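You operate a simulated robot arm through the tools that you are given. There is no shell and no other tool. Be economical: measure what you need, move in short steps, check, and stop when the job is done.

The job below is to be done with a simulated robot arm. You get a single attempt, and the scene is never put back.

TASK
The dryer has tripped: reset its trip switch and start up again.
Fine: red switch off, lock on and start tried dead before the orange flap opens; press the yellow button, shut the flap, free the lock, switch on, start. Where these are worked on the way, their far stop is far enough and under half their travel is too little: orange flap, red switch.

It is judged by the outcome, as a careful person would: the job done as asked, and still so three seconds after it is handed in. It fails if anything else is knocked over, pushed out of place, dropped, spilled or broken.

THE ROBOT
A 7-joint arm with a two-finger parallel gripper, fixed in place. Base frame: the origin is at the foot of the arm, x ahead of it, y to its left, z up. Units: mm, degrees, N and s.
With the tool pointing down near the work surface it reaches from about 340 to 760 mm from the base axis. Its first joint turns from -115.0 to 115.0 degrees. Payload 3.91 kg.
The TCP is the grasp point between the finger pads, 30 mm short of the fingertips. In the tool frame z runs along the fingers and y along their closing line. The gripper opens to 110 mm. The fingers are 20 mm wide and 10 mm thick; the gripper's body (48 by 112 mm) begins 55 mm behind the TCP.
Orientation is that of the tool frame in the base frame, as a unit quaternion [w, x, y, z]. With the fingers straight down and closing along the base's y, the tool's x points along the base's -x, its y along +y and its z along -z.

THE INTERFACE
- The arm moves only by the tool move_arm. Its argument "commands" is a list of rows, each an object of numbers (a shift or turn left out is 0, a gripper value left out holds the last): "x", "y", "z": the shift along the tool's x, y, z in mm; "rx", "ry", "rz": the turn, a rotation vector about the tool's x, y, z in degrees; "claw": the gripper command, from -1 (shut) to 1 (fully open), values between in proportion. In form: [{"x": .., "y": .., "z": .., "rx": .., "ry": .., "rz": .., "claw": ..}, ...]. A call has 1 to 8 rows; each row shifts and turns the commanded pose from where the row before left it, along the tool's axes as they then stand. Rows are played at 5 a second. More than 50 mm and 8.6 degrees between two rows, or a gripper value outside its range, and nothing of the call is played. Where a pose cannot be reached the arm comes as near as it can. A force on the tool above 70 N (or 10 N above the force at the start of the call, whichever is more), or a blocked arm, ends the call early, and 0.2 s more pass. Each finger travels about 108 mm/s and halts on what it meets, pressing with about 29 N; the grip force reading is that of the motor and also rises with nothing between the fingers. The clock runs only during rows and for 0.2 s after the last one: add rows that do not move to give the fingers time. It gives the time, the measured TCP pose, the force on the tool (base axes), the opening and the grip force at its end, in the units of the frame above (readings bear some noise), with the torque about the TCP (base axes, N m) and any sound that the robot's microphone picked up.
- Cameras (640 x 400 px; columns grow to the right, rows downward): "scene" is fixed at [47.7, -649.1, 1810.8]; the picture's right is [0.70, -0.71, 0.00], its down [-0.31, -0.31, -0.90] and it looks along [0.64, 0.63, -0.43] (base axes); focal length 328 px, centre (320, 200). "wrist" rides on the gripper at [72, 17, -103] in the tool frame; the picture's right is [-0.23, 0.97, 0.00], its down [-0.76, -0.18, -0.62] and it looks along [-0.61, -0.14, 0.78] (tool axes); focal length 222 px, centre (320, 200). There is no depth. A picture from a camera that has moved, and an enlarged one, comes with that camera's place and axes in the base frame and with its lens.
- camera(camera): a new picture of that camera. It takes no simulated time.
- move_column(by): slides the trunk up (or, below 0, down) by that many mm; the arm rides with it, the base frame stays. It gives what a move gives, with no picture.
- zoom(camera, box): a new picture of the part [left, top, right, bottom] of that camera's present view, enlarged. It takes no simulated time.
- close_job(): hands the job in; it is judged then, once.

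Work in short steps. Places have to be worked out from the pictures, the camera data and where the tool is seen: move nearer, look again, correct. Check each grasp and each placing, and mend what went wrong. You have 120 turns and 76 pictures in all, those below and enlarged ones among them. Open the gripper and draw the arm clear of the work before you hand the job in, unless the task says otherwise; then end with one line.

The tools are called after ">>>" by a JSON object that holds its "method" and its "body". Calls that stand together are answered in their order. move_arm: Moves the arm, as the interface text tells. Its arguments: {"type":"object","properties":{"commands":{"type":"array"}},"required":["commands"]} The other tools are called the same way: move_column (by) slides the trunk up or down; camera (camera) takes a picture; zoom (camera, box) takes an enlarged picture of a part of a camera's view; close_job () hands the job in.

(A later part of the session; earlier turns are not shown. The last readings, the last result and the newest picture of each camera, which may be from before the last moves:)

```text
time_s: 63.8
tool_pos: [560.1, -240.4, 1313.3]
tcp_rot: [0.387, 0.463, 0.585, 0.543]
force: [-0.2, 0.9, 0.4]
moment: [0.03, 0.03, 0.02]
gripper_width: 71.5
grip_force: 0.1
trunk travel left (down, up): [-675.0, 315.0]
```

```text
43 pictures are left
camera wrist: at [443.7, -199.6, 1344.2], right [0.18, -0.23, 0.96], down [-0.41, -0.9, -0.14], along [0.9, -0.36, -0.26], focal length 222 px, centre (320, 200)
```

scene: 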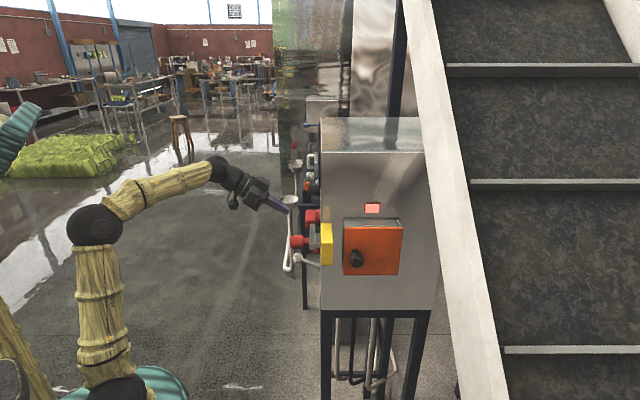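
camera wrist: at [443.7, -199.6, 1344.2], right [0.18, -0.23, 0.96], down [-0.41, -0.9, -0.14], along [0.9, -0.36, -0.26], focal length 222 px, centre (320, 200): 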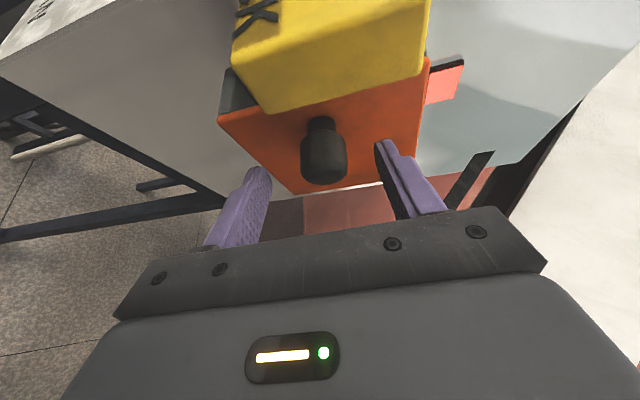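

Well centred between fingers. Advance 40 mm and close.

>>> {"method": "move_arm", "body": {"commands": [{"x": -1, "z": 20}, {"x": -1, "z": 20}, {}, {"claw": -1}, {}, {}, {}]}}

>>> {"method": "camera", "body": {"camera": "wrist"}}

```text
time_s: 65.4
tool_pos: [584.0, -220.9, 1313.0]
tcp_rot: [0.386, 0.463, 0.586, 0.541]
force: [-10.3, 6.1, -28.1]
moment: [0.0, 0.64, 0.04]
gripper_width: 32.9
grip_force: 44.7
out of reach, approached as far as the arm can: row 1, 2
trunk travel left (down, up): [-675.0, 315.0]
```

```text
42 pictures are left
camera wrist: at [467.6, -179.6, 1345.1], right [0.18, -0.23, 0.95], down [-0.41, -0.9, -0.14], along [0.89, -0.36, -0.26], focal length 222 px, centre (320, 200)
```

wrist: 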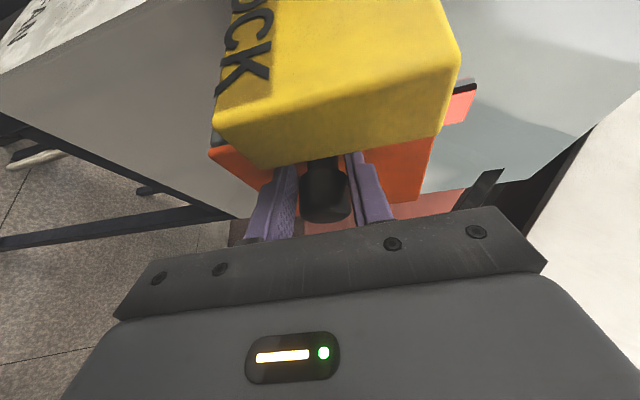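

Knob gripped (33 mm). Pull outward along the hinge arc.

>>> {"method": "move_arm", "body": {"commands": [{"x": -6.9, "y": -0.4, "z": -7.3}, {"x": -6.9, "y": -0.4, "z": -7.3}, {"x": -7.4, "y": -0.2, "z": -6.7}, {"x": -7.6, "z": -6.3}, {}]}}

>>> {"method": "camera", "body": {"camera": "wrist"}}

```text
time_s: 66.6
tool_pos: [565.1, -252.4, 1314.2]
tcp_rot: [0.384, 0.466, 0.587, 0.54]
force: [10.2, 4.7, -38.7]
moment: [0.21, 0.9, 1.01]
gripper_width: 32.7
grip_force: 44.9
out of reach, approached as far as the arm can: row 3, 4
trunk travel left (down, up): [-675.0, 315.0]
```

```text
41 pictures are left
camera wrist: at [448.1, -211.0, 1346.4], right [0.19, -0.24, 0.95], down [-0.41, -0.9, -0.14], along [0.89, -0.36, -0.27], focal length 222 px, centre (320, 200)
```

wrist: 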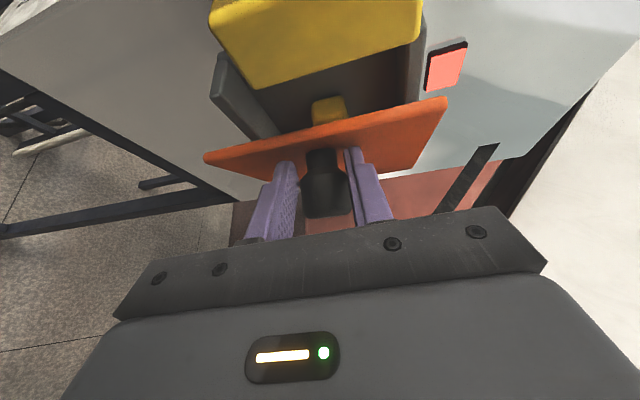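

The door opens; yellow button is visible inside. Continue the arc, easing the tool yaw back and lowering slightly.

>>> {"method": "move_arm", "body": {"commands": [{"x": -8.5, "y": -2, "z": -5.2, "ry": -3}, {"x": -8.8, "y": -2, "z": -4.4, "ry": -3}, {"x": -9.2, "z": -3, "ry": -3}, {"x": -9.6, "z": -1.5, "ry": -3}, {"x": -9.8, "z": 0.5, "ry": -3}, {}]}}

>>> {"method": "camera", "body": {"camera": "wrist"}}

```text
time_s: 68.0
tool_pos: [549.5, -303.1, 1313.7]
tcp_rot: [0.461, 0.531, 0.528, 0.476]
force: [-21.9, 1.5, -19.5]
moment: [0.26, 1.01, 0.4]
gripper_width: 30.2
grip_force: 44.9
trunk travel left (down, up): [-675.0, 315.0]
```

```text
40 pictures are left
camera wrist: at [448.4, -231.6, 1345.1], right [0.12, -0.24, 0.96], down [-0.63, -0.77, -0.11], along [0.77, -0.59, -0.25], focal length 222 px, centre (320, 200)
```

wrist: 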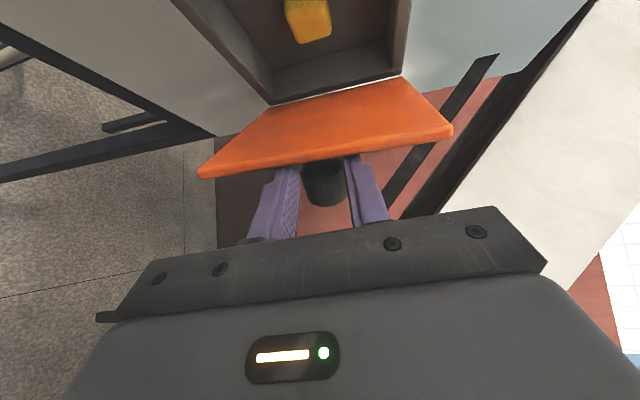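

Door about 45° open. Two to three more steps, then I'll release and push it further from the inside.

>>> {"method": "move_arm", "body": {"commands": [{"x": -11.5, "z": 3}, {"x": -11, "z": 4.5}, {"x": -10.4, "z": 6}, {}]}}

>>> {"method": "camera", "body": {"camera": "wrist"}}

>>> {"method": "zoom", "body": {"camera": "scene", "box": [230, 130, 450, 330]}}

```text
time_s: 69.0
tool_pos: [549.4, -323.4, 1315.9]
tcp_rot: [0.458, 0.534, 0.528, 0.476]
force: [-27.6, -6.0, -35.3]
moment: [0.29, 1.23, -0.26]
gripper_width: 24.7
grip_force: 45.1
out of reach, approached as far as the arm can: row 2, 3
trunk travel left (down, up): [-675.0, 315.0]
```

```text
39 pictures are left
camera wrist: at [448.4, -252.6, 1346.8], right [0.13, -0.25, 0.96], down [-0.63, -0.77, -0.12], along [0.76, -0.59, -0.26], focal length 222 px, centre (320, 200)
```

wrist: 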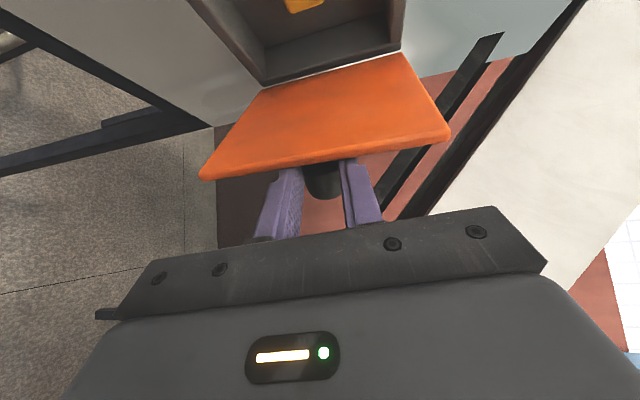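

```text
2.00 times, centred on (340, 230) of scene
camera zoom: at [47.7, -649.1, 1810.8], right [0.7, -0.71, 0.0], down [-0.31, -0.31, -0.9], along [0.64, 0.63, -0.43], focal length 657 px, centre (280, 140)
```

zoom: 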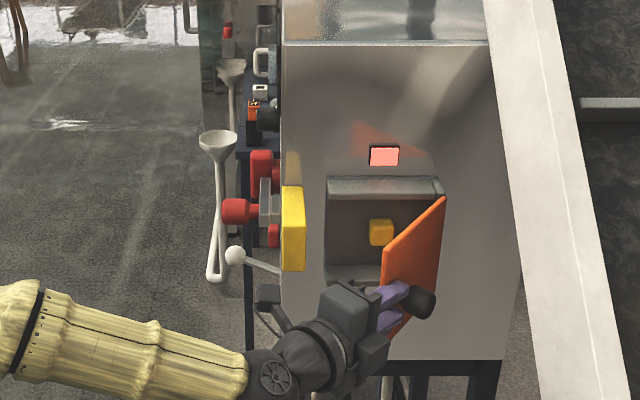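

Door ~55° open, grip slipping to the knob's end. Release and withdraw, then close fingers.

>>> {"method": "move_arm", "body": {"commands": [{"claw": 0.2}, {}, {"z": -30}, {"z": -40}, {"claw": -1}, {}, {}]}}

>>> {"method": "camera", "body": {"camera": "wrist"}}

```text
time_s: 70.6
tool_pos: [483.5, -319.4, 1328.2]
tcp_rot: [0.46, 0.529, 0.53, 0.477]
force: [0.1, -0.2, 0.6]
moment: [-0.02, -0.03, -0.01]
gripper_width: 0.0
grip_force: 28.8
trunk travel left (down, up): [-675.0, 315.0]
```

```text
37 pictures are left
camera wrist: at [380.5, -248.9, 1357.9], right [0.12, -0.24, 0.96], down [-0.63, -0.77, -0.12], along [0.77, -0.59, -0.25], focal length 222 px, centre (320, 200)
```

wrist: 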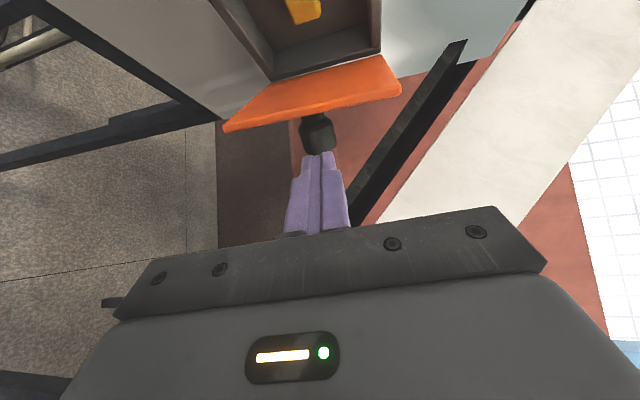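

Now push it wider from the inside: shift to the inner side of the door and yaw the tool toward -y.

>>> {"method": "move_arm", "body": {"commands": [{"x": 34, "y": -6}, {"x": 34, "y": -6}, {"ry": -8.3}, {"ry": -8.3}, {"ry": -8.3}, {}]}}

>>> {"method": "camera", "body": {"camera": "wrist"}}

```text
time_s: 72.0
tool_pos: [480.8, -252.6, 1316.4]
tcp_rot: [0.563, 0.62, 0.419, 0.351]
force: [0.1, -0.2, 1.0]
moment: [0.02, -0.02, 0.01]
gripper_width: 0.0
grip_force: 29.2
trunk travel left (down, up): [-675.0, 315.0]
```

```text
36 pictures are left
camera wrist: at [417.8, -144.1, 1342.6], right [0.03, -0.22, 0.97], down [-0.89, -0.44, -0.08], along [0.45, -0.87, -0.21], focal length 222 px, centre (320, 200)
```

wrist: 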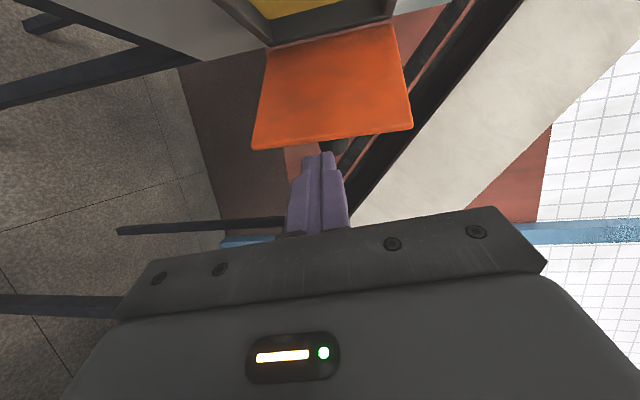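

The camera pod sits on the lock side in this roll; I'll roll back to 0 so it hangs below, clear of lock and knob.

>>> {"method": "move_arm", "body": {"commands": [{"z": -15}, {"rz": -8.5}, {"rz": -8.5}, {"rz": -8.5}, {"rz": -8.5}, {"rz": -8.5}, {"rz": -8.5}, {"rz": -8.5}]}}

>>> {"method": "move_arm", "body": {"commands": [{"rz": -8.5}, {"rz": -8.5}, {"rz": -8.5}, {"rz": -5}, {}]}}

>>> {"method": "camera", "body": {"camera": "wrist"}}

```text
time_s: 73.8
tool_pos: [467.8, -245.2, 1319.5]
tcp_rot: [0.664, 0.329, 0.671, 0.026]
force: [0.6, 0.8, -0.1]
moment: [0.01, 0.01, 0.0]
gripper_width: 0.0
grip_force: 28.7
trunk travel left (down, up): [-675.0, 315.0]
```

```text
time_s: 75.0
tool_pos: [467.7, -247.4, 1318.5]
tcp_rot: [0.648, 0.142, 0.734, -0.149]
force: [0.3, 0.0, 0.2]
moment: [0.0, 0.03, -0.03]
gripper_width: 0.1
grip_force: 29.0
trunk travel left (down, up): [-675.0, 315.0]
```

```text
35 pictures are left
camera wrist: at [371.3, -187.6, 1258.0], right [0.42, 0.89, 0.19], down [-0.54, 0.08, 0.84], along [0.73, -0.45, 0.52], focal length 222 px, centre (320, 200)
```

wrist: 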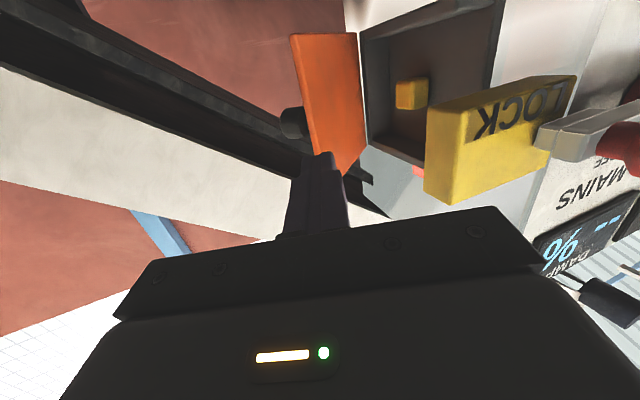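

Button is at about (681,-220,1310). To stay clear of the yellow lock housing I insert the tip only just past the door's edge, then push -y.

>>> {"method": "move_arm", "body": {"commands": [{"x": -3, "y": 12, "z": 35.8}, {"x": -3, "y": 12, "z": 35.8}, {"x": -3, "y": 12, "z": 35.8}, {}]}}

>>> {"method": "camera", "body": {"camera": "wrist"}}

```text
time_s: 76.0
tool_pos: [577.0, -271.2, 1312.3]
tcp_rot: [0.646, 0.149, 0.734, -0.149]
force: [-6.1, -37.9, -3.2]
moment: [0.86, -0.32, 1.42]
gripper_width: 0.0
grip_force: 28.9
trunk travel left (down, up): [-675.0, 315.0]
```

```text
34 pictures are left
camera wrist: at [481.0, -211.4, 1251.5], right [0.43, 0.88, 0.2], down [-0.54, 0.08, 0.84], along [0.72, -0.47, 0.51], focal length 222 px, centre (320, 200)
```

wrist: 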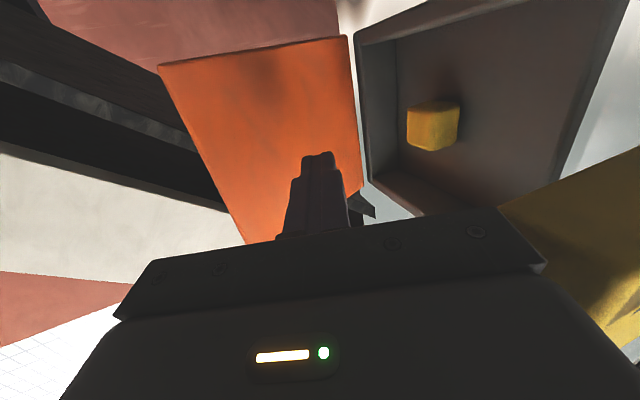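

38 N toward -y means the gripper body is touching the lock housing. Move off it in -y, which also pushes the door open.

>>> {"method": "move_arm", "body": {"commands": [{"y": -10, "z": 0}, {"y": -10, "z": 2}, {"y": -10, "z": 4}, {"y": -10, "z": 4}, {}]}}

>>> {"method": "camera", "body": {"camera": "wrist"}}

>>> {"method": "zoom", "body": {"camera": "scene", "box": [230, 130, 450, 330]}}

```text
time_s: 77.2
tool_pos: [574.2, -298.1, 1314.0]
tcp_rot: [0.648, 0.143, 0.733, -0.149]
force: [0.0, -0.4, 0.1]
moment: [-0.03, -0.01, -0.01]
gripper_width: 0.1
grip_force: 28.8
trunk travel left (down, up): [-675.0, 315.0]
```

```text
33 pictures are left
camera wrist: at [477.7, -239.2, 1253.2], right [0.42, 0.89, 0.19], down [-0.55, 0.08, 0.83], along [0.73, -0.45, 0.52], focal length 222 px, centre (320, 200)
```

wrist: 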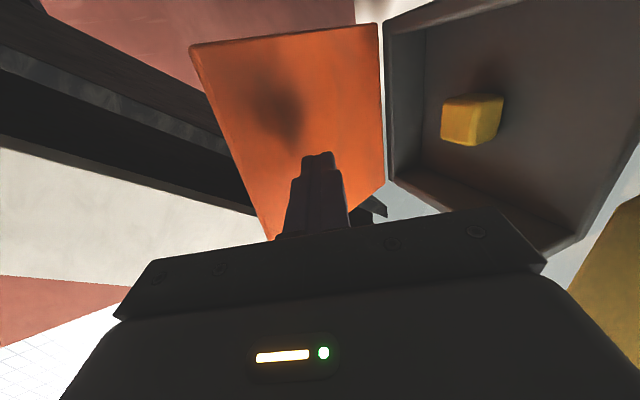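

```text
2.00 times, centred on (340, 230) of scene
camera zoom: at [47.7, -649.1, 1810.8], right [0.7, -0.71, 0.0], down [-0.31, -0.31, -0.9], along [0.64, 0.63, -0.43], focal length 657 px, centre (280, 140)
```

zoom: 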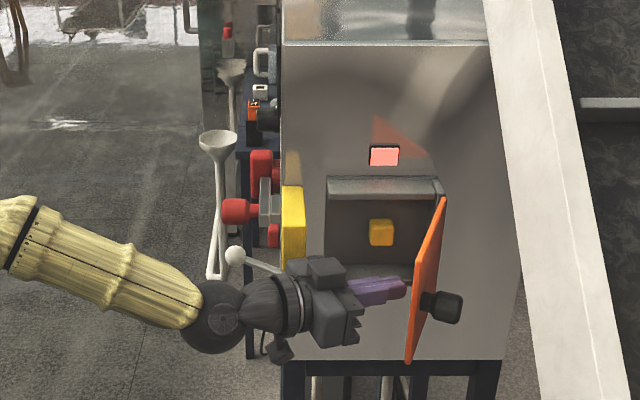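

Free again, and the door is at ~80°. Push a little more toward its stop.

>>> {"method": "move_arm", "body": {"commands": [{"x": -1, "y": -8, "z": 13}, {"x": -1, "y": -8, "z": 13}, {"x": -1, "y": -8, "z": 13}, {"x": -1, "y": -8, "z": 13}, {"x": -1, "y": -8, "z": 13}, {}]}}

>>> {"method": "zoom", "body": {"camera": "scene", "box": [230, 130, 450, 330]}}

```text
time_s: 78.6
tool_pos: [617.6, -359.3, 1313.6]
tcp_rot: [0.648, 0.142, 0.733, -0.149]
force: [-0.6, -0.5, 0.2]
moment: [0.0, 0.04, 0.01]
gripper_width: 0.0
grip_force: 29.4
trunk travel left (down, up): [-675.0, 315.0]
```

```text
2.00 times, centred on (340, 230) of scene
camera zoom: at [47.7, -649.1, 1810.8], right [0.7, -0.71, 0.0], down [-0.31, -0.31, -0.9], along [0.64, 0.63, -0.43], focal length 657 px, centre (280, 140)
```

zoom: 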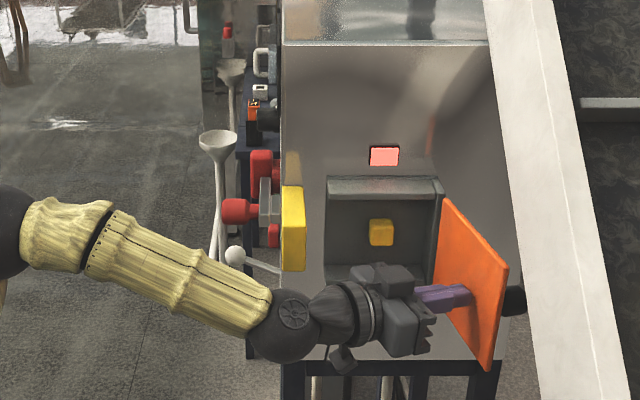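

Door is now ~115° open and staying. Withdraw, then yaw to about +10° and pitch down for the button.

>>> {"method": "move_arm", "body": {"commands": [{"z": -45}, {"z": -45}, {"z": -15}, {"rx": -8.4, "rz": -1}, {"rx": -8.4, "rz": -1}, {"rx": -8.4, "rz": -1}, {"rx": -8.4, "rz": -1}]}}

>>> {"method": "move_arm", "body": {"commands": [{"ry": 8}, {"ry": 8}, {"ry": 6}, {}]}}

>>> {"method": "camera", "body": {"camera": "wrist"}}

```text
time_s: 80.2
tool_pos: [525.9, -316.4, 1325.0]
tcp_rot: [0.654, -0.077, 0.75, 0.049]
force: [0.3, 0.2, -0.1]
moment: [0.02, 0.01, 0.03]
gripper_width: 0.1
grip_force: 28.6
trunk travel left (down, up): [-675.0, 315.0]
```

```text
time_s: 81.2
tool_pos: [522.6, -317.4, 1326.0]
tcp_rot: [0.501, -0.083, 0.861, 0.031]
force: [-0.2, -0.5, 0.5]
moment: [0.05, 0.01, -0.01]
gripper_width: 0.0
grip_force: 29.1
trunk travel left (down, up): [-675.0, 315.0]
```

```text
30 pictures are left
camera wrist: at [394.8, -323.3, 1312.7], right [-0.06, 0.98, 0.17], down [-0.13, -0.18, 0.98], along [0.99, 0.04, 0.14], focal length 222 px, centre (320, 200)
```

wrist: 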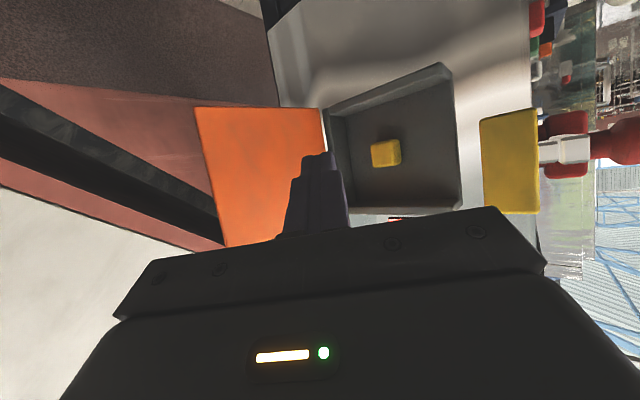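

Button confirmed at ~(681,-219,1309). Approach in two legs, keeping the body clear of the lock housing.

>>> {"method": "move_arm", "body": {"commands": [{"x": -18.7, "z": 34}, {"x": -18.7, "z": 34}, {"x": -18.7, "z": 34}, {"x": -3.2, "y": 27.5, "z": 3.8}, {"x": -3.2, "y": 27.5, "z": 3.8}, {}]}}

>>> {"method": "camera", "body": {"camera": "wrist"}}

```text
time_s: 82.6
tool_pos: [637.3, -241.9, 1323.3]
tcp_rot: [0.5, -0.084, 0.861, 0.032]
force: [0.6, 0.3, -0.1]
moment: [0.02, 0.02, -0.03]
gripper_width: 0.0
grip_force: 29.1
trunk travel left (down, up): [-675.0, 315.0]
```

```text
29 pictures are left
camera wrist: at [509.4, -247.5, 1310.2], right [-0.06, 0.98, 0.17], down [-0.13, -0.18, 0.98], along [0.99, 0.04, 0.14], focal length 222 px, centre (320, 200)
```

wrist: 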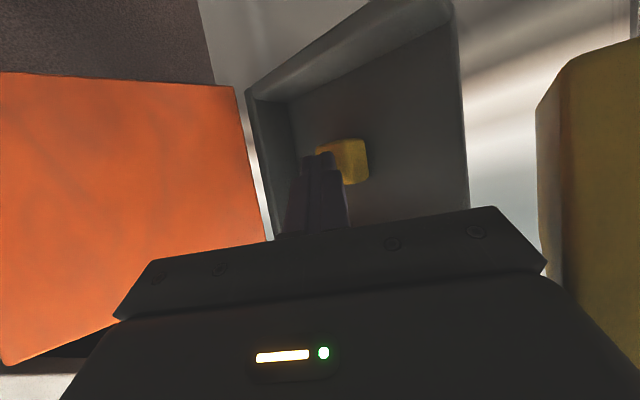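

Aligned. Press along the face normal.

>>> {"method": "move_arm", "body": {"commands": [{"x": -2.5, "y": 3.4, "z": 4.2}, {"x": -2.5, "y": 3.4, "z": 4.2}, {"x": -2.5, "y": 3.4, "z": 4.2}, {"x": -2.5, "y": 3.4, "z": 4.2}, {"x": -2.1, "y": 2.8, "z": 3.5}]}}

>>> {"method": "camera", "body": {"camera": "wrist"}}

```text
time_s: 83.8
tool_pos: [647.5, -240.1, 1323.6]
tcp_rot: [0.501, -0.076, 0.862, 0.028]
force: [-29.3, -50.6, -3.3]
moment: [2.06, -0.88, 5.31]
gripper_width: 0.1
grip_force: 29.4
trunk travel left (down, up): [-675.0, 315.0]
heard: click
```

```text
28 pictures are left
camera wrist: at [520.6, -243.7, 1310.2], right [-0.05, 0.98, 0.17], down [-0.14, -0.18, 0.97], along [0.99, 0.02, 0.14], focal length 222 px, centre (320, 200)
```

wrist: 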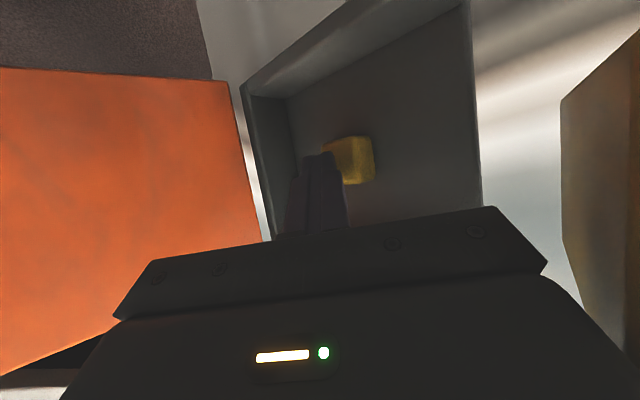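

A click, but the torque shows the gripper body also pressing on something at about (577,-180), the lock housing. Check the scene and back off at once.

>>> {"method": "move_arm", "body": {"commands": [{"x": 2.5, "y": -10, "z": -4}, {"x": 3, "y": -10, "z": -6}, {}]}}

>>> {"method": "zoom", "body": {"camera": "scene", "box": [250, 130, 430, 310]}}

>>> {"method": "camera", "body": {"camera": "wrist"}}

```text
time_s: 84.6
tool_pos: [649.1, -242.4, 1324.4]
tcp_rot: [0.5, -0.085, 0.861, 0.034]
force: [-7.4, -3.1, -5.6]
moment: [-0.1, 0.24, 0.01]
gripper_width: 0.1
grip_force: 28.8
trunk travel left (down, up): [-675.0, 315.0]
```

```text
2.22 times, centred on (340, 220) of scene
camera zoom: at [47.7, -649.1, 1810.8], right [0.7, -0.71, 0.0], down [-0.31, -0.31, -0.9], along [0.64, 0.63, -0.43], focal length 730 px, centre (276, 156)
```

zoom: 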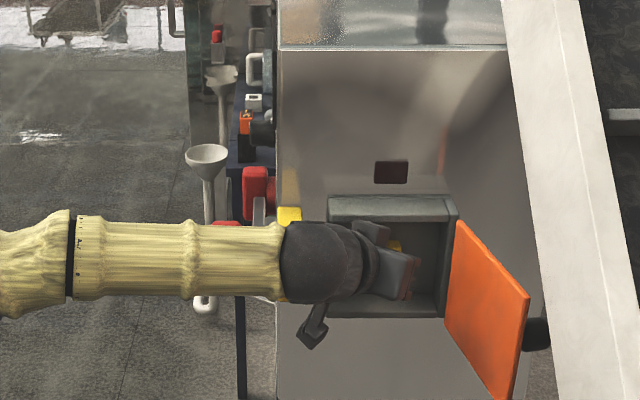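

```text
26 pictures are left
camera wrist: at [521.4, -247.6, 1311.8], right [-0.07, 0.98, 0.17], down [-0.13, -0.18, 0.97], along [0.99, 0.04, 0.14], focal length 222 px, centre (320, 200)
```

wrist: 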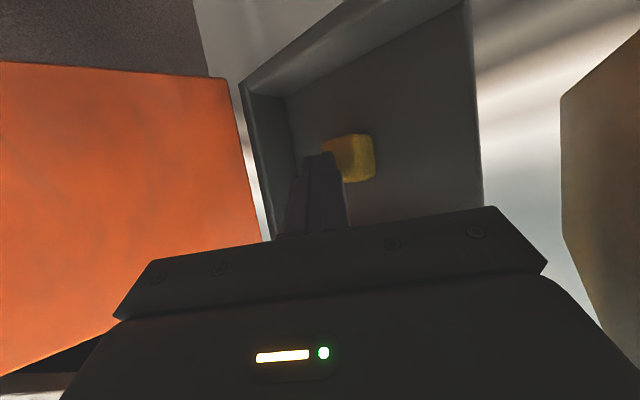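

The trip lamp has gone out: reset done. Withdraw from the recess clear of everything.

>>> {"method": "move_arm", "body": {"commands": [{"x": 8.4, "y": -11.5, "z": -14}, {"x": 4.2, "y": -16, "z": -7}, {"x": 3, "y": -27.5, "z": -4}, {"x": 18.7, "z": -34}, {"x": 18.7, "z": -34}, {"x": 10, "z": -20}, {"x": -40}]}}

>>> {"method": "move_column", "body": {"by": 150}}

```text
time_s: 86.2
tool_pos: [551.1, -313.4, 1360.8]
tcp_rot: [0.5, -0.083, 0.862, 0.032]
force: [-0.4, -0.2, 0.3]
moment: [0.0, 0.0, -0.02]
gripper_width: 0.0
grip_force: 29.0
trunk travel left (down, up): [-675.0, 315.0]
```

```text
time_s: 87.9
tool_pos: [550.9, -314.5, 1511.2]
tcp_rot: [0.5, -0.084, 0.862, 0.032]
force: [-0.1, 0.0, -1.1]
moment: [-0.02, 0.0, 0.0]
gripper_width: 0.2
grip_force: 28.8
trunk travel left (down, up): [-825.0, 165.0]
```

Now yaw to about -25° and pitch to ~60° down, above the level of the door.

>>> {"method": "move_arm", "body": {"commands": [{"rx": 7.4, "rz": 4.2}, {"rx": 7.4, "rz": 4.2}, {"rx": 7.4, "rz": 4.2}, {"rx": 7.4, "rz": 4.2}, {"ry": 8}, {"ry": 8}, {"ry": 8}, {"ry": 6}]}}

>>> {"method": "camera", "body": {"camera": "wrist"}}

```text
time_s: 89.7
tool_pos: [550.8, -315.0, 1510.8]
tcp_rot: [0.258, 0.196, 0.944, -0.067]
force: [0.1, -0.3, -0.9]
moment: [0.02, 0.0, 0.0]
gripper_width: 0.1
grip_force: 28.6
trunk travel left (down, up): [-825.0, 165.0]
```

```text
25 pictures are left
camera wrist: at [452.7, -250.8, 1561.5], right [0.57, 0.81, 0.09], down [0.24, -0.27, 0.93], along [0.78, -0.51, -0.35], focal length 222 px, centre (320, 200)
```

wrist: 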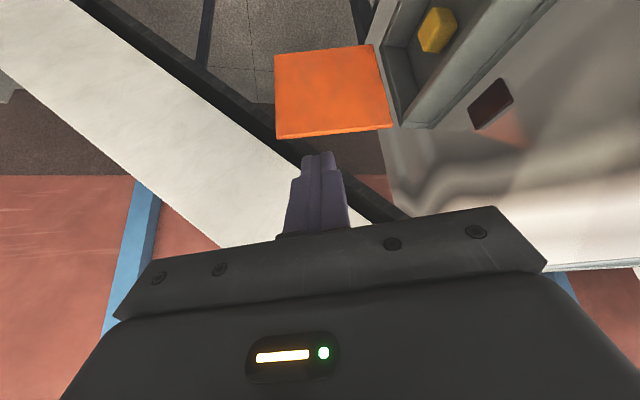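

From this view the door is ~100° open: hinge ≈(708,-296), free end ≈(622,-417), top ≈1385. Move over the top to its outer side.

>>> {"method": "move_arm", "body": {"commands": [{"x": -22, "y": -3.2, "z": 34}, {"x": -22, "y": -3.2, "z": 34}, {"x": -22, "y": -3.2, "z": 34}, {"x": -22, "y": -3.2, "z": 34}, {}]}}

>>> {"method": "camera", "body": {"camera": "wrist"}}

```text
time_s: 90.9
tool_pos: [661.2, -373.8, 1428.0]
tcp_rot: [0.26, 0.195, 0.943, -0.067]
force: [0.0, -0.8, 0.8]
moment: [0.0, 0.01, 0.03]
gripper_width: 0.0
grip_force: 28.6
out of reach, approached as far as the arm can: row 3, 4
trunk travel left (down, up): [-825.0, 165.0]
```

```text
24 pictures are left
camera wrist: at [561.4, -311.2, 1476.9], right [0.57, 0.81, 0.09], down [0.24, -0.27, 0.93], along [0.78, -0.51, -0.35], focal length 222 px, centre (320, 200)
```

wrist: 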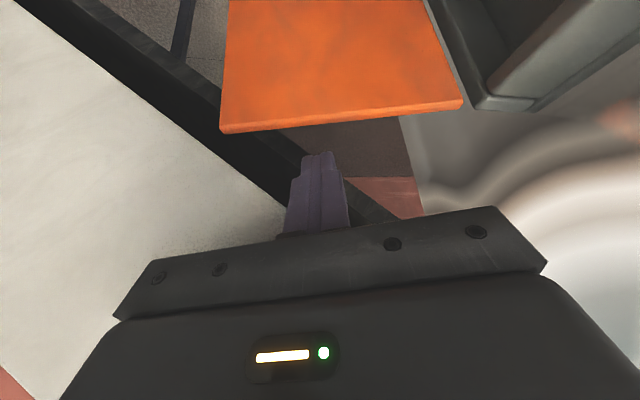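

Reach-limited; raise the trunk by 150 and lower the arm to compensate.

>>> {"method": "move_column", "body": {"by": 150}}

>>> {"method": "move_arm", "body": {"commands": [{"x": 24, "y": 1, "z": 41}, {"x": 24, "y": 1, "z": 41}, {"x": 24, "y": 1, "z": 41}, {"x": -18, "y": -5, "z": 12}, {}]}}

```text
time_s: 92.7
tool_pos: [659.6, -375.4, 1577.1]
tcp_rot: [0.259, 0.196, 0.943, -0.068]
force: [0.4, -0.2, -0.3]
moment: [0.03, -0.01, -0.01]
gripper_width: 0.0
grip_force: 29.1
trunk travel left (down, up): [-975.0, 15.0]
```

```text
time_s: 93.9
tool_pos: [677.7, -389.6, 1435.4]
tcp_rot: [0.261, 0.196, 0.943, -0.067]
force: [0.0, -0.4, -0.5]
moment: [-0.03, 0.01, -0.02]
gripper_width: 0.0
grip_force: 28.9
trunk travel left (down, up): [-975.0, 15.0]
```

Positioned behind/above the door. Descend 60 mm and check from the scene camera.

>>> {"method": "move_arm", "body": {"commands": [{"x": 15.5, "y": 0.8, "z": 25.8}, {"x": 15.5, "y": 0.8, "z": 25.8}, {}]}}

>>> {"method": "zoom", "body": {"camera": "scene", "box": [270, 130, 450, 310]}}

```text
time_s: 94.7
tool_pos: [679.7, -390.2, 1374.4]
tcp_rot: [0.26, 0.196, 0.943, -0.068]
force: [-0.8, -0.3, 0.3]
moment: [0.03, 0.01, -0.01]
gripper_width: 0.1
grip_force: 29.4
trunk travel left (down, up): [-975.0, 15.0]
```

```text
2.22 times, centred on (360, 220) of scene
camera zoom: at [47.7, -649.1, 1810.8], right [0.7, -0.71, 0.0], down [-0.31, -0.31, -0.9], along [0.64, 0.63, -0.43], focal length 730 px, centre (231, 156)
```

zoom: 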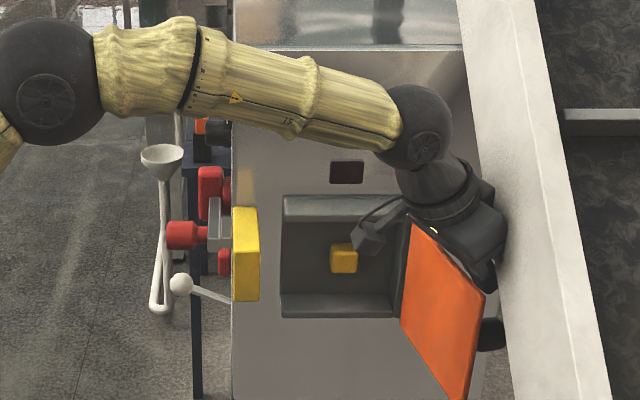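

Fingers are behind the door. Sweep it closed along the hinge arc, in parts.

>>> {"method": "move_arm", "body": {"commands": [{"x": 6.9, "y": 0.8, "z": -4.1}, {"x": 12.3, "y": 0.2, "z": -7.3}, {"x": 12.3, "y": 0.2, "z": -7.3}, {"x": 13, "y": 5.5, "z": -8}, {"x": 13, "y": 5.5, "z": -8}, {}]}}

>>> {"method": "zoom", "body": {"camera": "scene", "box": [270, 130, 450, 310]}}

```text
time_s: 96.1
tool_pos: [623.6, -350.6, 1373.5]
tcp_rot: [0.26, 0.195, 0.943, -0.068]
force: [-0.1, 0.8, 0.3]
moment: [-0.02, 0.03, 0.03]
gripper_width: 0.1
grip_force: 29.1
trunk travel left (down, up): [-975.0, 15.0]
```

```text
2.22 times, centred on (360, 220) of scene
camera zoom: at [47.7, -649.1, 1810.8], right [0.7, -0.71, 0.0], down [-0.31, -0.31, -0.9], along [0.64, 0.63, -0.43], focal length 730 px, centre (231, 156)
```

zoom: 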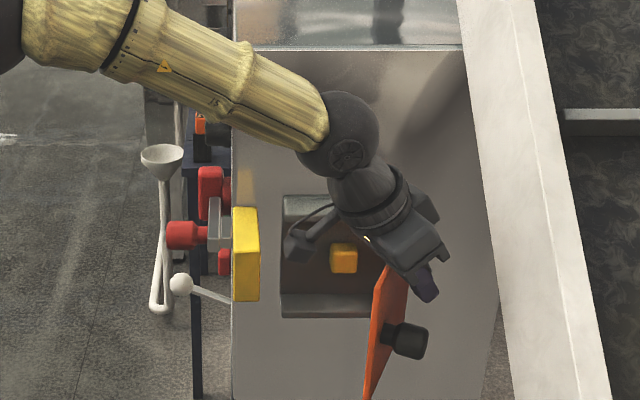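

Door follows (~70° open). Continue.

>>> {"method": "move_arm", "body": {"commands": [{"x": 10.3, "y": 10.8, "z": -6.5}, {"x": 10.3, "y": 10.8, "z": -6.5}, {"x": 5.4, "y": 10.3, "z": -3.6}, {"x": 5.4, "y": 10.3, "z": -3.6}, {"x": 2.9, "y": 11.6, "z": -2}, {}]}}

>>> {"method": "zoom", "body": {"camera": "scene", "box": [270, 130, 450, 310]}}

```text
time_s: 97.5
tool_pos: [606.8, -285.8, 1373.3]
tcp_rot: [0.26, 0.195, 0.943, -0.068]
force: [0.1, -0.7, -0.6]
moment: [-0.03, 0.03, 0.01]
gripper_width: 0.2
grip_force: 29.2
trunk travel left (down, up): [-975.0, 15.0]
```

```text
2.22 times, centred on (360, 220) of scene
camera zoom: at [47.7, -649.1, 1810.8], right [0.7, -0.71, 0.0], down [-0.31, -0.31, -0.9], along [0.64, 0.63, -0.43], focal length 730 px, centre (231, 156)
```

zoom: 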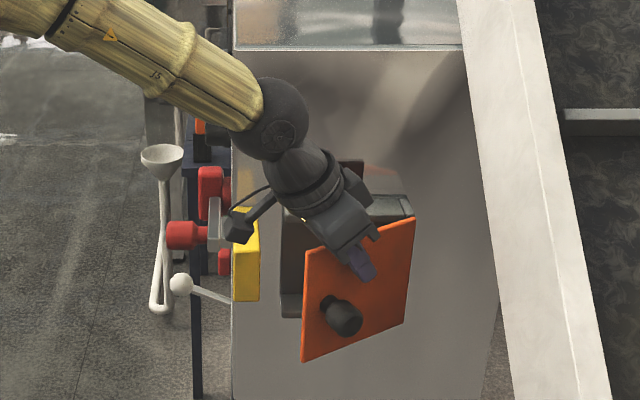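

About 25° left. Raise 20 mm so the camera pod stays above the lock housing, then push it shut, watching the force.

>>> {"method": "move_arm", "body": {"commands": [{"x": -10.3, "y": -0.5, "z": -17.2}, {"x": -1, "y": 10, "z": 0.3}, {"x": -1, "y": 10, "z": 0.3}, {"x": -1.5, "y": 8, "z": 0.8}, {}]}}

>>> {"method": "zoom", "body": {"camera": "scene", "box": [270, 130, 450, 310]}}

```text
time_s: 98.7
tool_pos: [621.4, -262.5, 1393.0]
tcp_rot: [0.259, 0.197, 0.943, -0.068]
force: [-0.1, 0.2, 0.0]
moment: [0.0, 0.02, 0.01]
gripper_width: 0.0
grip_force: 28.8
trunk travel left (down, up): [-975.0, 15.0]
```

```text
2.22 times, centred on (360, 220) of scene
camera zoom: at [47.7, -649.1, 1810.8], right [0.7, -0.71, 0.0], down [-0.31, -0.31, -0.9], along [0.64, 0.63, -0.43], focal length 730 px, centre (231, 156)
```

zoom: 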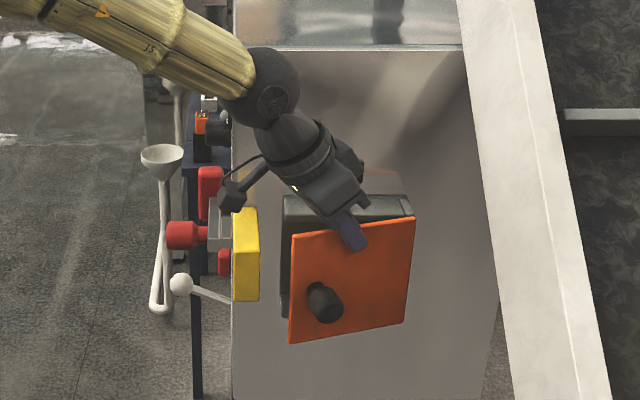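

Nearly shut; continue until the force rises.

>>> {"method": "move_arm", "body": {"commands": [{"x": -2.1, "y": 9.7, "z": 0.9}, {"x": -2.1, "y": 9.7, "z": 0.9}, {"x": -2.1, "y": 8, "z": 0.9}, {}]}}

>>> {"method": "zoom", "body": {"camera": "scene", "box": [270, 130, 450, 310]}}

```text
time_s: 99.7
tool_pos: [635.6, -244.9, 1393.7]
tcp_rot: [0.26, 0.198, 0.943, -0.068]
force: [-15.6, -15.8, -1.2]
moment: [-0.35, 0.37, -0.44]
gripper_width: 0.0
grip_force: 29.0
trunk travel left (down, up): [-975.0, 15.0]
```

```text
2.22 times, centred on (360, 220) of scene
camera zoom: at [47.7, -649.1, 1810.8], right [0.7, -0.71, 0.0], down [-0.31, -0.31, -0.9], along [0.64, 0.63, -0.43], focal length 730 px, centre (231, 156)
```

zoom: 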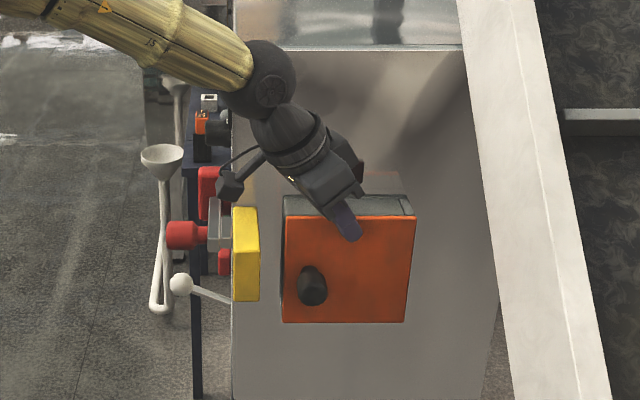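

Flap is shut against its stop. Back off and swing clear, re-pitching to ~32°.

>>> {"method": "move_arm", "body": {"commands": [{"x": -0.5, "y": 3, "z": 0.5}, {"x": 9.1, "y": -26.4, "z": -4.7}, {"x": 35.6, "y": -18.2, "z": -20.7}, {"x": 35.6, "y": -18.2, "z": -20.7}, {"ry": -8}, {"ry": -8}, {"ry": -8}, {"ry": -4}]}}

>>> {"method": "move_column", "body": {"by": -200}}

```text
time_s: 101.5
tool_pos: [531.1, -255.5, 1393.4]
tcp_rot: [0.481, 0.174, 0.852, -0.113]
force: [-0.8, 0.0, -0.3]
moment: [0.03, -0.02, -0.03]
gripper_width: 0.0
grip_force: 29.0
trunk travel left (down, up): [-975.0, 15.0]
```

```text
time_s: 103.6
tool_pos: [531.4, -256.6, 1193.3]
tcp_rot: [0.481, 0.173, 0.852, -0.112]
force: [0.5, 1.2, 0.1]
moment: [0.0, -0.01, 0.03]
gripper_width: 0.0
grip_force: 28.6
trunk travel left (down, up): [-775.0, 215.0]
```

Trunk lowered. Travel round the front to the panel side, opposite the lock knob's +u side.

>>> {"method": "move_arm", "body": {"commands": [{"x": -8.2, "y": 2.2, "z": -38.5}, {"x": -8.2, "y": 2.2, "z": -38.5}, {"x": -8.2, "y": 2.2, "z": -38.5}, {"x": -8.2, "y": 2.2, "z": -38.5}, {"x": -0.6, "y": 36.4, "z": -19.1}, {"x": -0.6, "y": 36.4, "z": -19.1}, {"x": -0.6, "y": 36.4, "z": -19.1}, {"x": -0.6, "y": 36.4, "z": -19.1}]}}

>>> {"method": "move_arm", "body": {"commands": [{"x": -0.6, "y": 36.4, "z": -19.1}, {"x": -19, "y": 26, "z": 30.4}, {"x": -19, "y": 26, "z": 30.4}, {}]}}

>>> {"method": "camera", "body": {"camera": "wrist"}}

```text
time_s: 105.6
tool_pos: [451.4, -32.6, 1372.0]
tcp_rot: [0.54, 0.012, 0.82, -0.19]
force: [-0.2, 0.1, 0.2]
moment: [-0.02, 0.03, 0.03]
gripper_width: 0.0
grip_force: 28.9
out of reach, approached as far as the arm can: row 7
trunk travel left (down, up): [-775.0, 215.0]
stopped in row 8: the arm was blocked; the commanded pose is now the measured one
```

```text
time_s: 106.6
tool_pos: [524.3, 44.8, 1366.2]
tcp_rot: [0.54, 0.011, 0.82, -0.189]
force: [0.5, 0.1, 0.8]
moment: [-0.01, 0.02, 0.02]
gripper_width: 0.1
grip_force: 29.2
trunk travel left (down, up): [-775.0, 215.0]
```

```text
18 pictures are left
camera wrist: at [406.0, 81.2, 1332.6], right [0.31, 0.94, -0.09], down [-0.27, 0.18, 0.95], along [0.91, -0.27, 0.31], focal length 222 px, centre (320, 200)
```

wrist: 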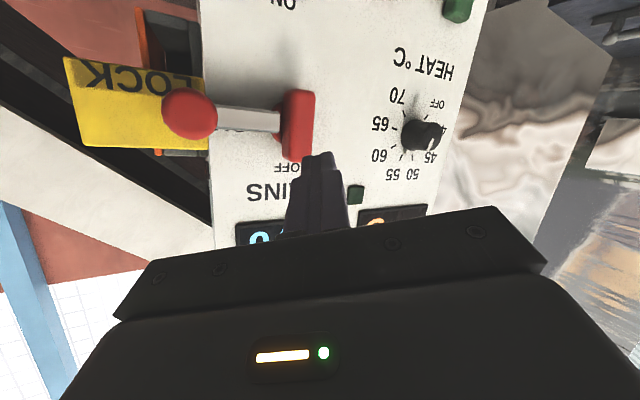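

Switch still OFF, lock knob at u≈-15. Tool has a slight roll but is free. Enter between knob and handle.

>>> {"method": "move_arm", "body": {"commands": [{"x": 6.3, "y": -17.8, "z": 22.5}, {"x": 6.3, "y": -17.8, "z": 22.5}, {"x": 6.3, "y": -17.8, "z": 22.5}, {}]}}

>>> {"method": "camera", "body": {"camera": "wrist"}}

```text
time_s: 107.6
tool_pos: [562.7, -29.5, 1342.4]
tcp_rot: [0.54, 0.012, 0.819, -0.191]
force: [0.1, 0.2, -0.2]
moment: [-0.01, -0.02, 0.02]
gripper_width: 0.0
grip_force: 28.7
trunk travel left (down, up): [-775.0, 215.0]
```

```text
17 pictures are left
camera wrist: at [444.7, 6.6, 1307.4], right [0.31, 0.95, -0.09], down [-0.27, 0.18, 0.95], along [0.91, -0.27, 0.31], focal length 222 px, centre (320, 200)
```

wrist: 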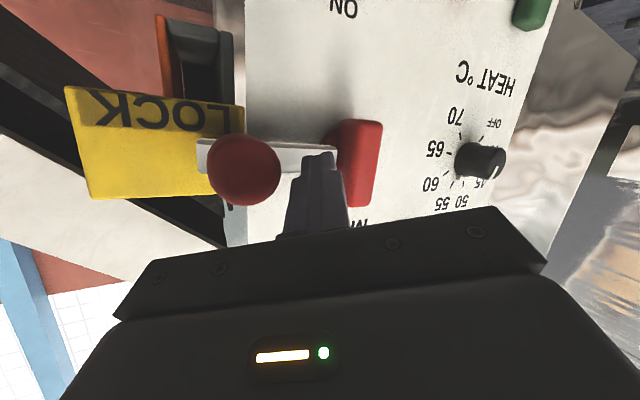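

In the gap. Push the knob along -u.

>>> {"method": "move_arm", "body": {"commands": [{"x": 4.3, "y": -8.2, "z": -3.9}, {"x": 4.3, "y": -8.2, "z": -3.9}, {"x": 4.3, "y": -8.2, "z": -3.9}, {"x": 4.3, "y": -8.2, "z": -3.9}, {"x": 2.1, "y": -4.1, "z": -2}, {}]}}

>>> {"method": "camera", "body": {"camera": "wrist"}}

```text
time_s: 109.0
tool_pos: [536.9, -55.8, 1341.4]
tcp_rot: [0.54, 0.009, 0.82, -0.19]
force: [22.3, 19.8, 8.7]
moment: [-0.03, -0.02, 0.13]
gripper_width: 0.0
grip_force: 28.7
trunk travel left (down, up): [-775.0, 215.0]
```

```text
16 pictures are left
camera wrist: at [417.9, -20.7, 1306.9], right [0.31, 0.95, -0.09], down [-0.27, 0.18, 0.94], along [0.91, -0.27, 0.31], focal length 222 px, centre (320, 200)
```

wrist: 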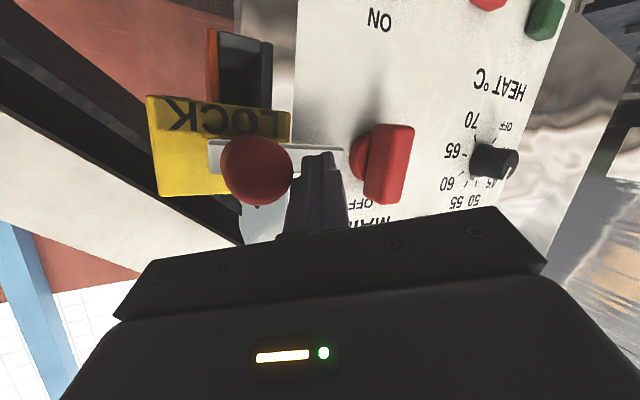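

31 N at the stop, knob back at its original place: lock freed. Now go out and across to the right side of the switch's top end.

>>> {"method": "move_arm", "body": {"commands": [{"x": -3.4, "y": 6.5, "z": 3.1}, {"x": 4.9, "y": 14.9, "z": -25.6}, {"x": 4.9, "y": 14.9, "z": -25.6}, {"x": -25.1, "y": 27.3, "z": 11.1}, {"x": -25.1, "y": 27.3, "z": 11.1}, {"x": -25.1, "y": 27.3, "z": 11.1}, {}]}}

>>> {"method": "camera", "body": {"camera": "wrist"}}

```text
time_s: 110.6
tool_pos: [573.7, 64.3, 1373.2]
tcp_rot: [0.541, 0.012, 0.819, -0.19]
force: [-0.5, -0.9, -0.7]
moment: [-0.03, 0.0, 0.0]
gripper_width: 0.0
grip_force: 28.7
trunk travel left (down, up): [-775.0, 215.0]
```

```text
15 pictures are left
camera wrist: at [455.7, 100.4, 1338.4], right [0.31, 0.95, -0.09], down [-0.27, 0.18, 0.95], along [0.91, -0.27, 0.31], focal length 222 px, centre (320, 200)
```

wrist: 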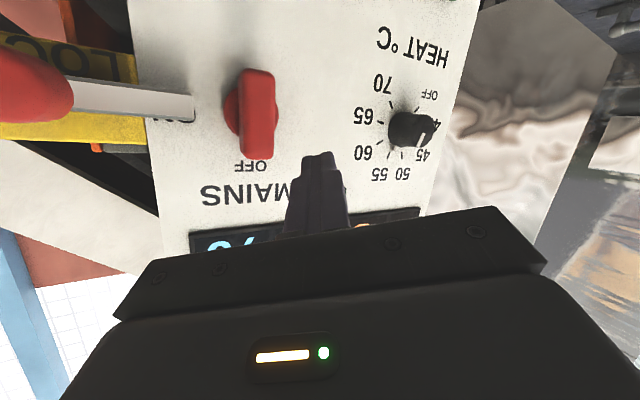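

Enter beside the top end of the handle and begin pushing toward ON.

>>> {"method": "move_arm", "body": {"commands": [{"x": -6.4, "y": -15, "z": 36.9}, {"x": -6.4, "y": -15, "z": 36.9}, {"x": 4.3, "y": -8.2, "z": -3.9}, {"x": 4.3, "y": -8.2, "z": -3.9}, {"x": 2, "y": -9.2, "z": -5.1}, {"x": 2, "y": -9.2, "z": -5.1}, {}]}}

>>> {"method": "camera", "body": {"camera": "wrist"}}

```text
time_s: 112.2
tool_pos: [610.5, -14.7, 1372.5]
tcp_rot: [0.54, 0.013, 0.82, -0.19]
force: [0.7, -0.1, -0.2]
moment: [0.0, 0.02, 0.0]
gripper_width: 0.0
grip_force: 29.1
trunk travel left (down, up): [-775.0, 215.0]
```

```text
14 pictures are left
camera wrist: at [491.6, 22.5, 1337.8], right [0.32, 0.94, -0.09], down [-0.27, 0.18, 0.95], along [0.91, -0.27, 0.31], focal length 222 px, centre (320, 200)
```

wrist: 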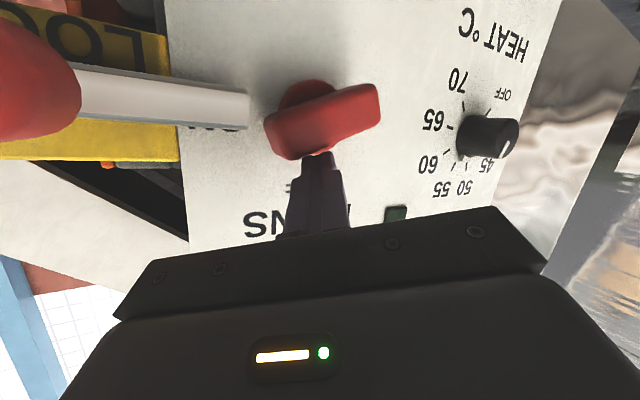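

~65° done. Finish: further -u, then press down on the handle end.

>>> {"method": "move_arm", "body": {"commands": [{"x": 4.3, "y": -8.2, "z": -3.9}, {"x": 4.3, "y": -8.2, "z": -3.9}, {"x": 5.3, "y": 1.8, "z": 2}, {"x": 5.3, "y": 1.8, "z": 2}, {"x": 4.5, "y": 1.5, "z": 1.7}, {}]}}

>>> {"method": "camera", "body": {"camera": "wrist"}}

```text
time_s: 113.6
tool_pos: [593.2, -29.5, 1366.6]
tcp_rot: [0.549, 0.016, 0.813, -0.193]
force: [7.3, -5.0, 52.3]
moment: [-0.25, -1.48, -0.09]
gripper_width: 0.0
grip_force: 29.1
trunk travel left (down, up): [-775.0, 215.0]
```

```text
13 pictures are left
camera wrist: at [475.6, 7.0, 1329.8], right [0.32, 0.94, -0.08], down [-0.29, 0.18, 0.94], along [0.9, -0.28, 0.33], focal length 222 px, centre (320, 200)
```

wrist: 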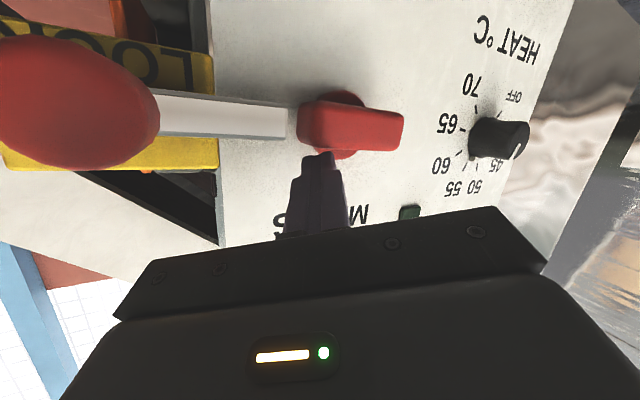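

52 N reaction at the stop: handle horizontal = ON. Retreat outward and look, then head to START.

>>> {"method": "move_arm", "body": {"commands": [{"x": -8.9, "y": -3, "z": -3.5}, {"x": 4.9, "y": 14.9, "z": -25.6}, {"x": 4.9, "y": 14.9, "z": -25.6}, {"x": 4.9, "y": 14.9, "z": -25.6}, {}]}}

>>> {"method": "camera", "body": {"camera": "wrist"}}

```text
time_s: 114.8
tool_pos: [531.9, 34.0, 1363.4]
tcp_rot: [0.539, 0.011, 0.821, -0.19]
force: [0.0, -0.1, -0.6]
moment: [0.0, -0.03, -0.01]
gripper_width: 0.0
grip_force: 29.1
trunk travel left (down, up): [-775.0, 215.0]
```

```text
12 pictures are left
camera wrist: at [413.6, 70.4, 1330.3], right [0.31, 0.95, -0.09], down [-0.27, 0.18, 0.95], along [0.91, -0.27, 0.31], focal length 222 px, centre (320, 200)
```

wrist: 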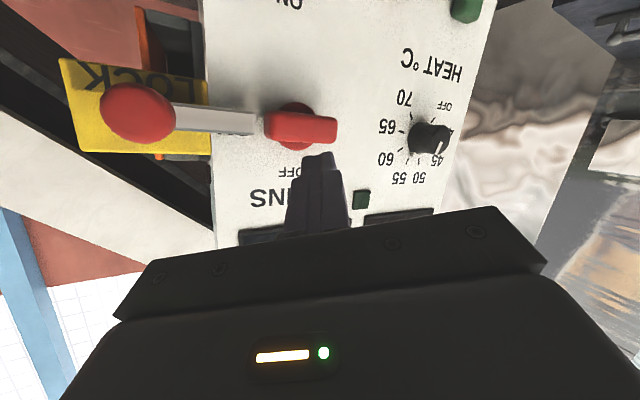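

Switch is ON, lock free. Travel to START.

>>> {"method": "move_arm", "body": {"commands": [{"x": 9.3, "y": 37.7, "z": 26.1}, {"x": 9.3, "y": 37.7, "z": 26.1}, {"x": 9.3, "y": 37.7, "z": 26.1}, {"x": 9.3, "y": 37.7, "z": 26.1}, {"x": 9.3, "y": 37.7, "z": 26.1}, {"x": 9.3, "y": 37.7, "z": 26.1}, {"x": 9.3, "y": 37.7, "z": 26.1}, {}]}}

>>> {"method": "camera", "body": {"camera": "wrist"}}

```text
time_s: 116.6
tool_pos: [724.5, 208.1, 1166.2]
tcp_rot: [0.54, 0.012, 0.82, -0.191]
force: [0.5, -0.1, -1.0]
moment: [-0.01, -0.02, 0.02]
gripper_width: 0.0
grip_force: 29.3
trunk travel left (down, up): [-775.0, 215.0]
```

```text
11 pictures are left
camera wrist: at [605.8, 244.3, 1131.4], right [0.31, 0.95, -0.09], down [-0.27, 0.18, 0.95], along [0.91, -0.27, 0.31], focal length 222 px, centre (320, 200)
```

wrist: 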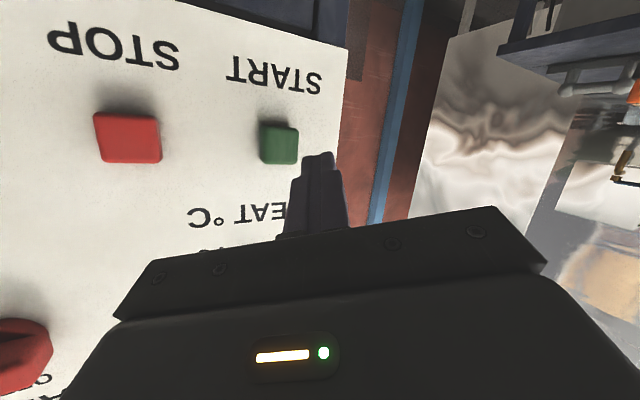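

START confirmed at (817,131,1151). Approach along the normal, then press.

>>> {"method": "move_arm", "body": {"commands": [{"x": -4.2, "y": -17.8, "z": 32.2}, {"x": -4.2, "y": -17.8, "z": 32.2}, {}]}}

>>> {"method": "camera", "body": {"camera": "wrist"}}

```text
time_s: 117.4
tool_pos: [777.2, 156.0, 1162.8]
tcp_rot: [0.539, 0.011, 0.82, -0.191]
force: [0.2, -0.2, -0.9]
moment: [0.02, -0.03, 0.0]
gripper_width: 0.0
grip_force: 28.9
trunk travel left (down, up): [-775.0, 215.0]
```

```text
10 pictures are left
camera wrist: at [658.6, 192.7, 1127.7], right [0.31, 0.95, -0.09], down [-0.27, 0.18, 0.95], along [0.91, -0.27, 0.31], focal length 222 px, centre (320, 200)
```

wrist: 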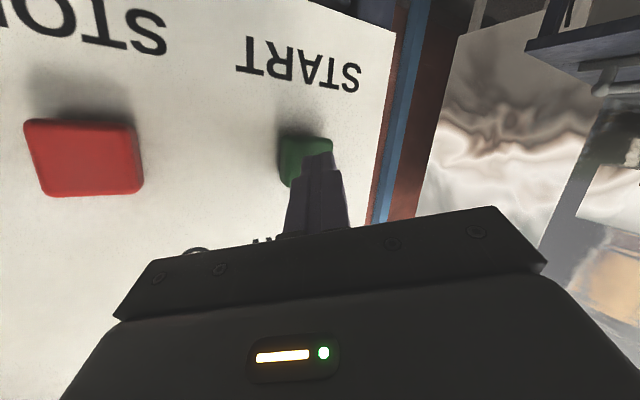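

Press.

>>> {"method": "move_arm", "body": {"commands": [{"x": -1, "y": -3, "z": 5.1}, {"x": -1, "y": -3, "z": 5.1}, {"x": -1, "y": -3, "z": 5.1}, {"x": -1, "y": -3, "z": 5.1}]}}

```text
time_s: 118.4
tool_pos: [789.7, 144.7, 1161.6]
tcp_rot: [0.54, 0.01, 0.82, -0.188]
force: [-24.3, 10.1, -4.3]
moment: [0.07, 0.1, -0.11]
gripper_width: 0.0
grip_force: 28.5
trunk travel left (down, up): [-775.0, 215.0]
heard: click
```

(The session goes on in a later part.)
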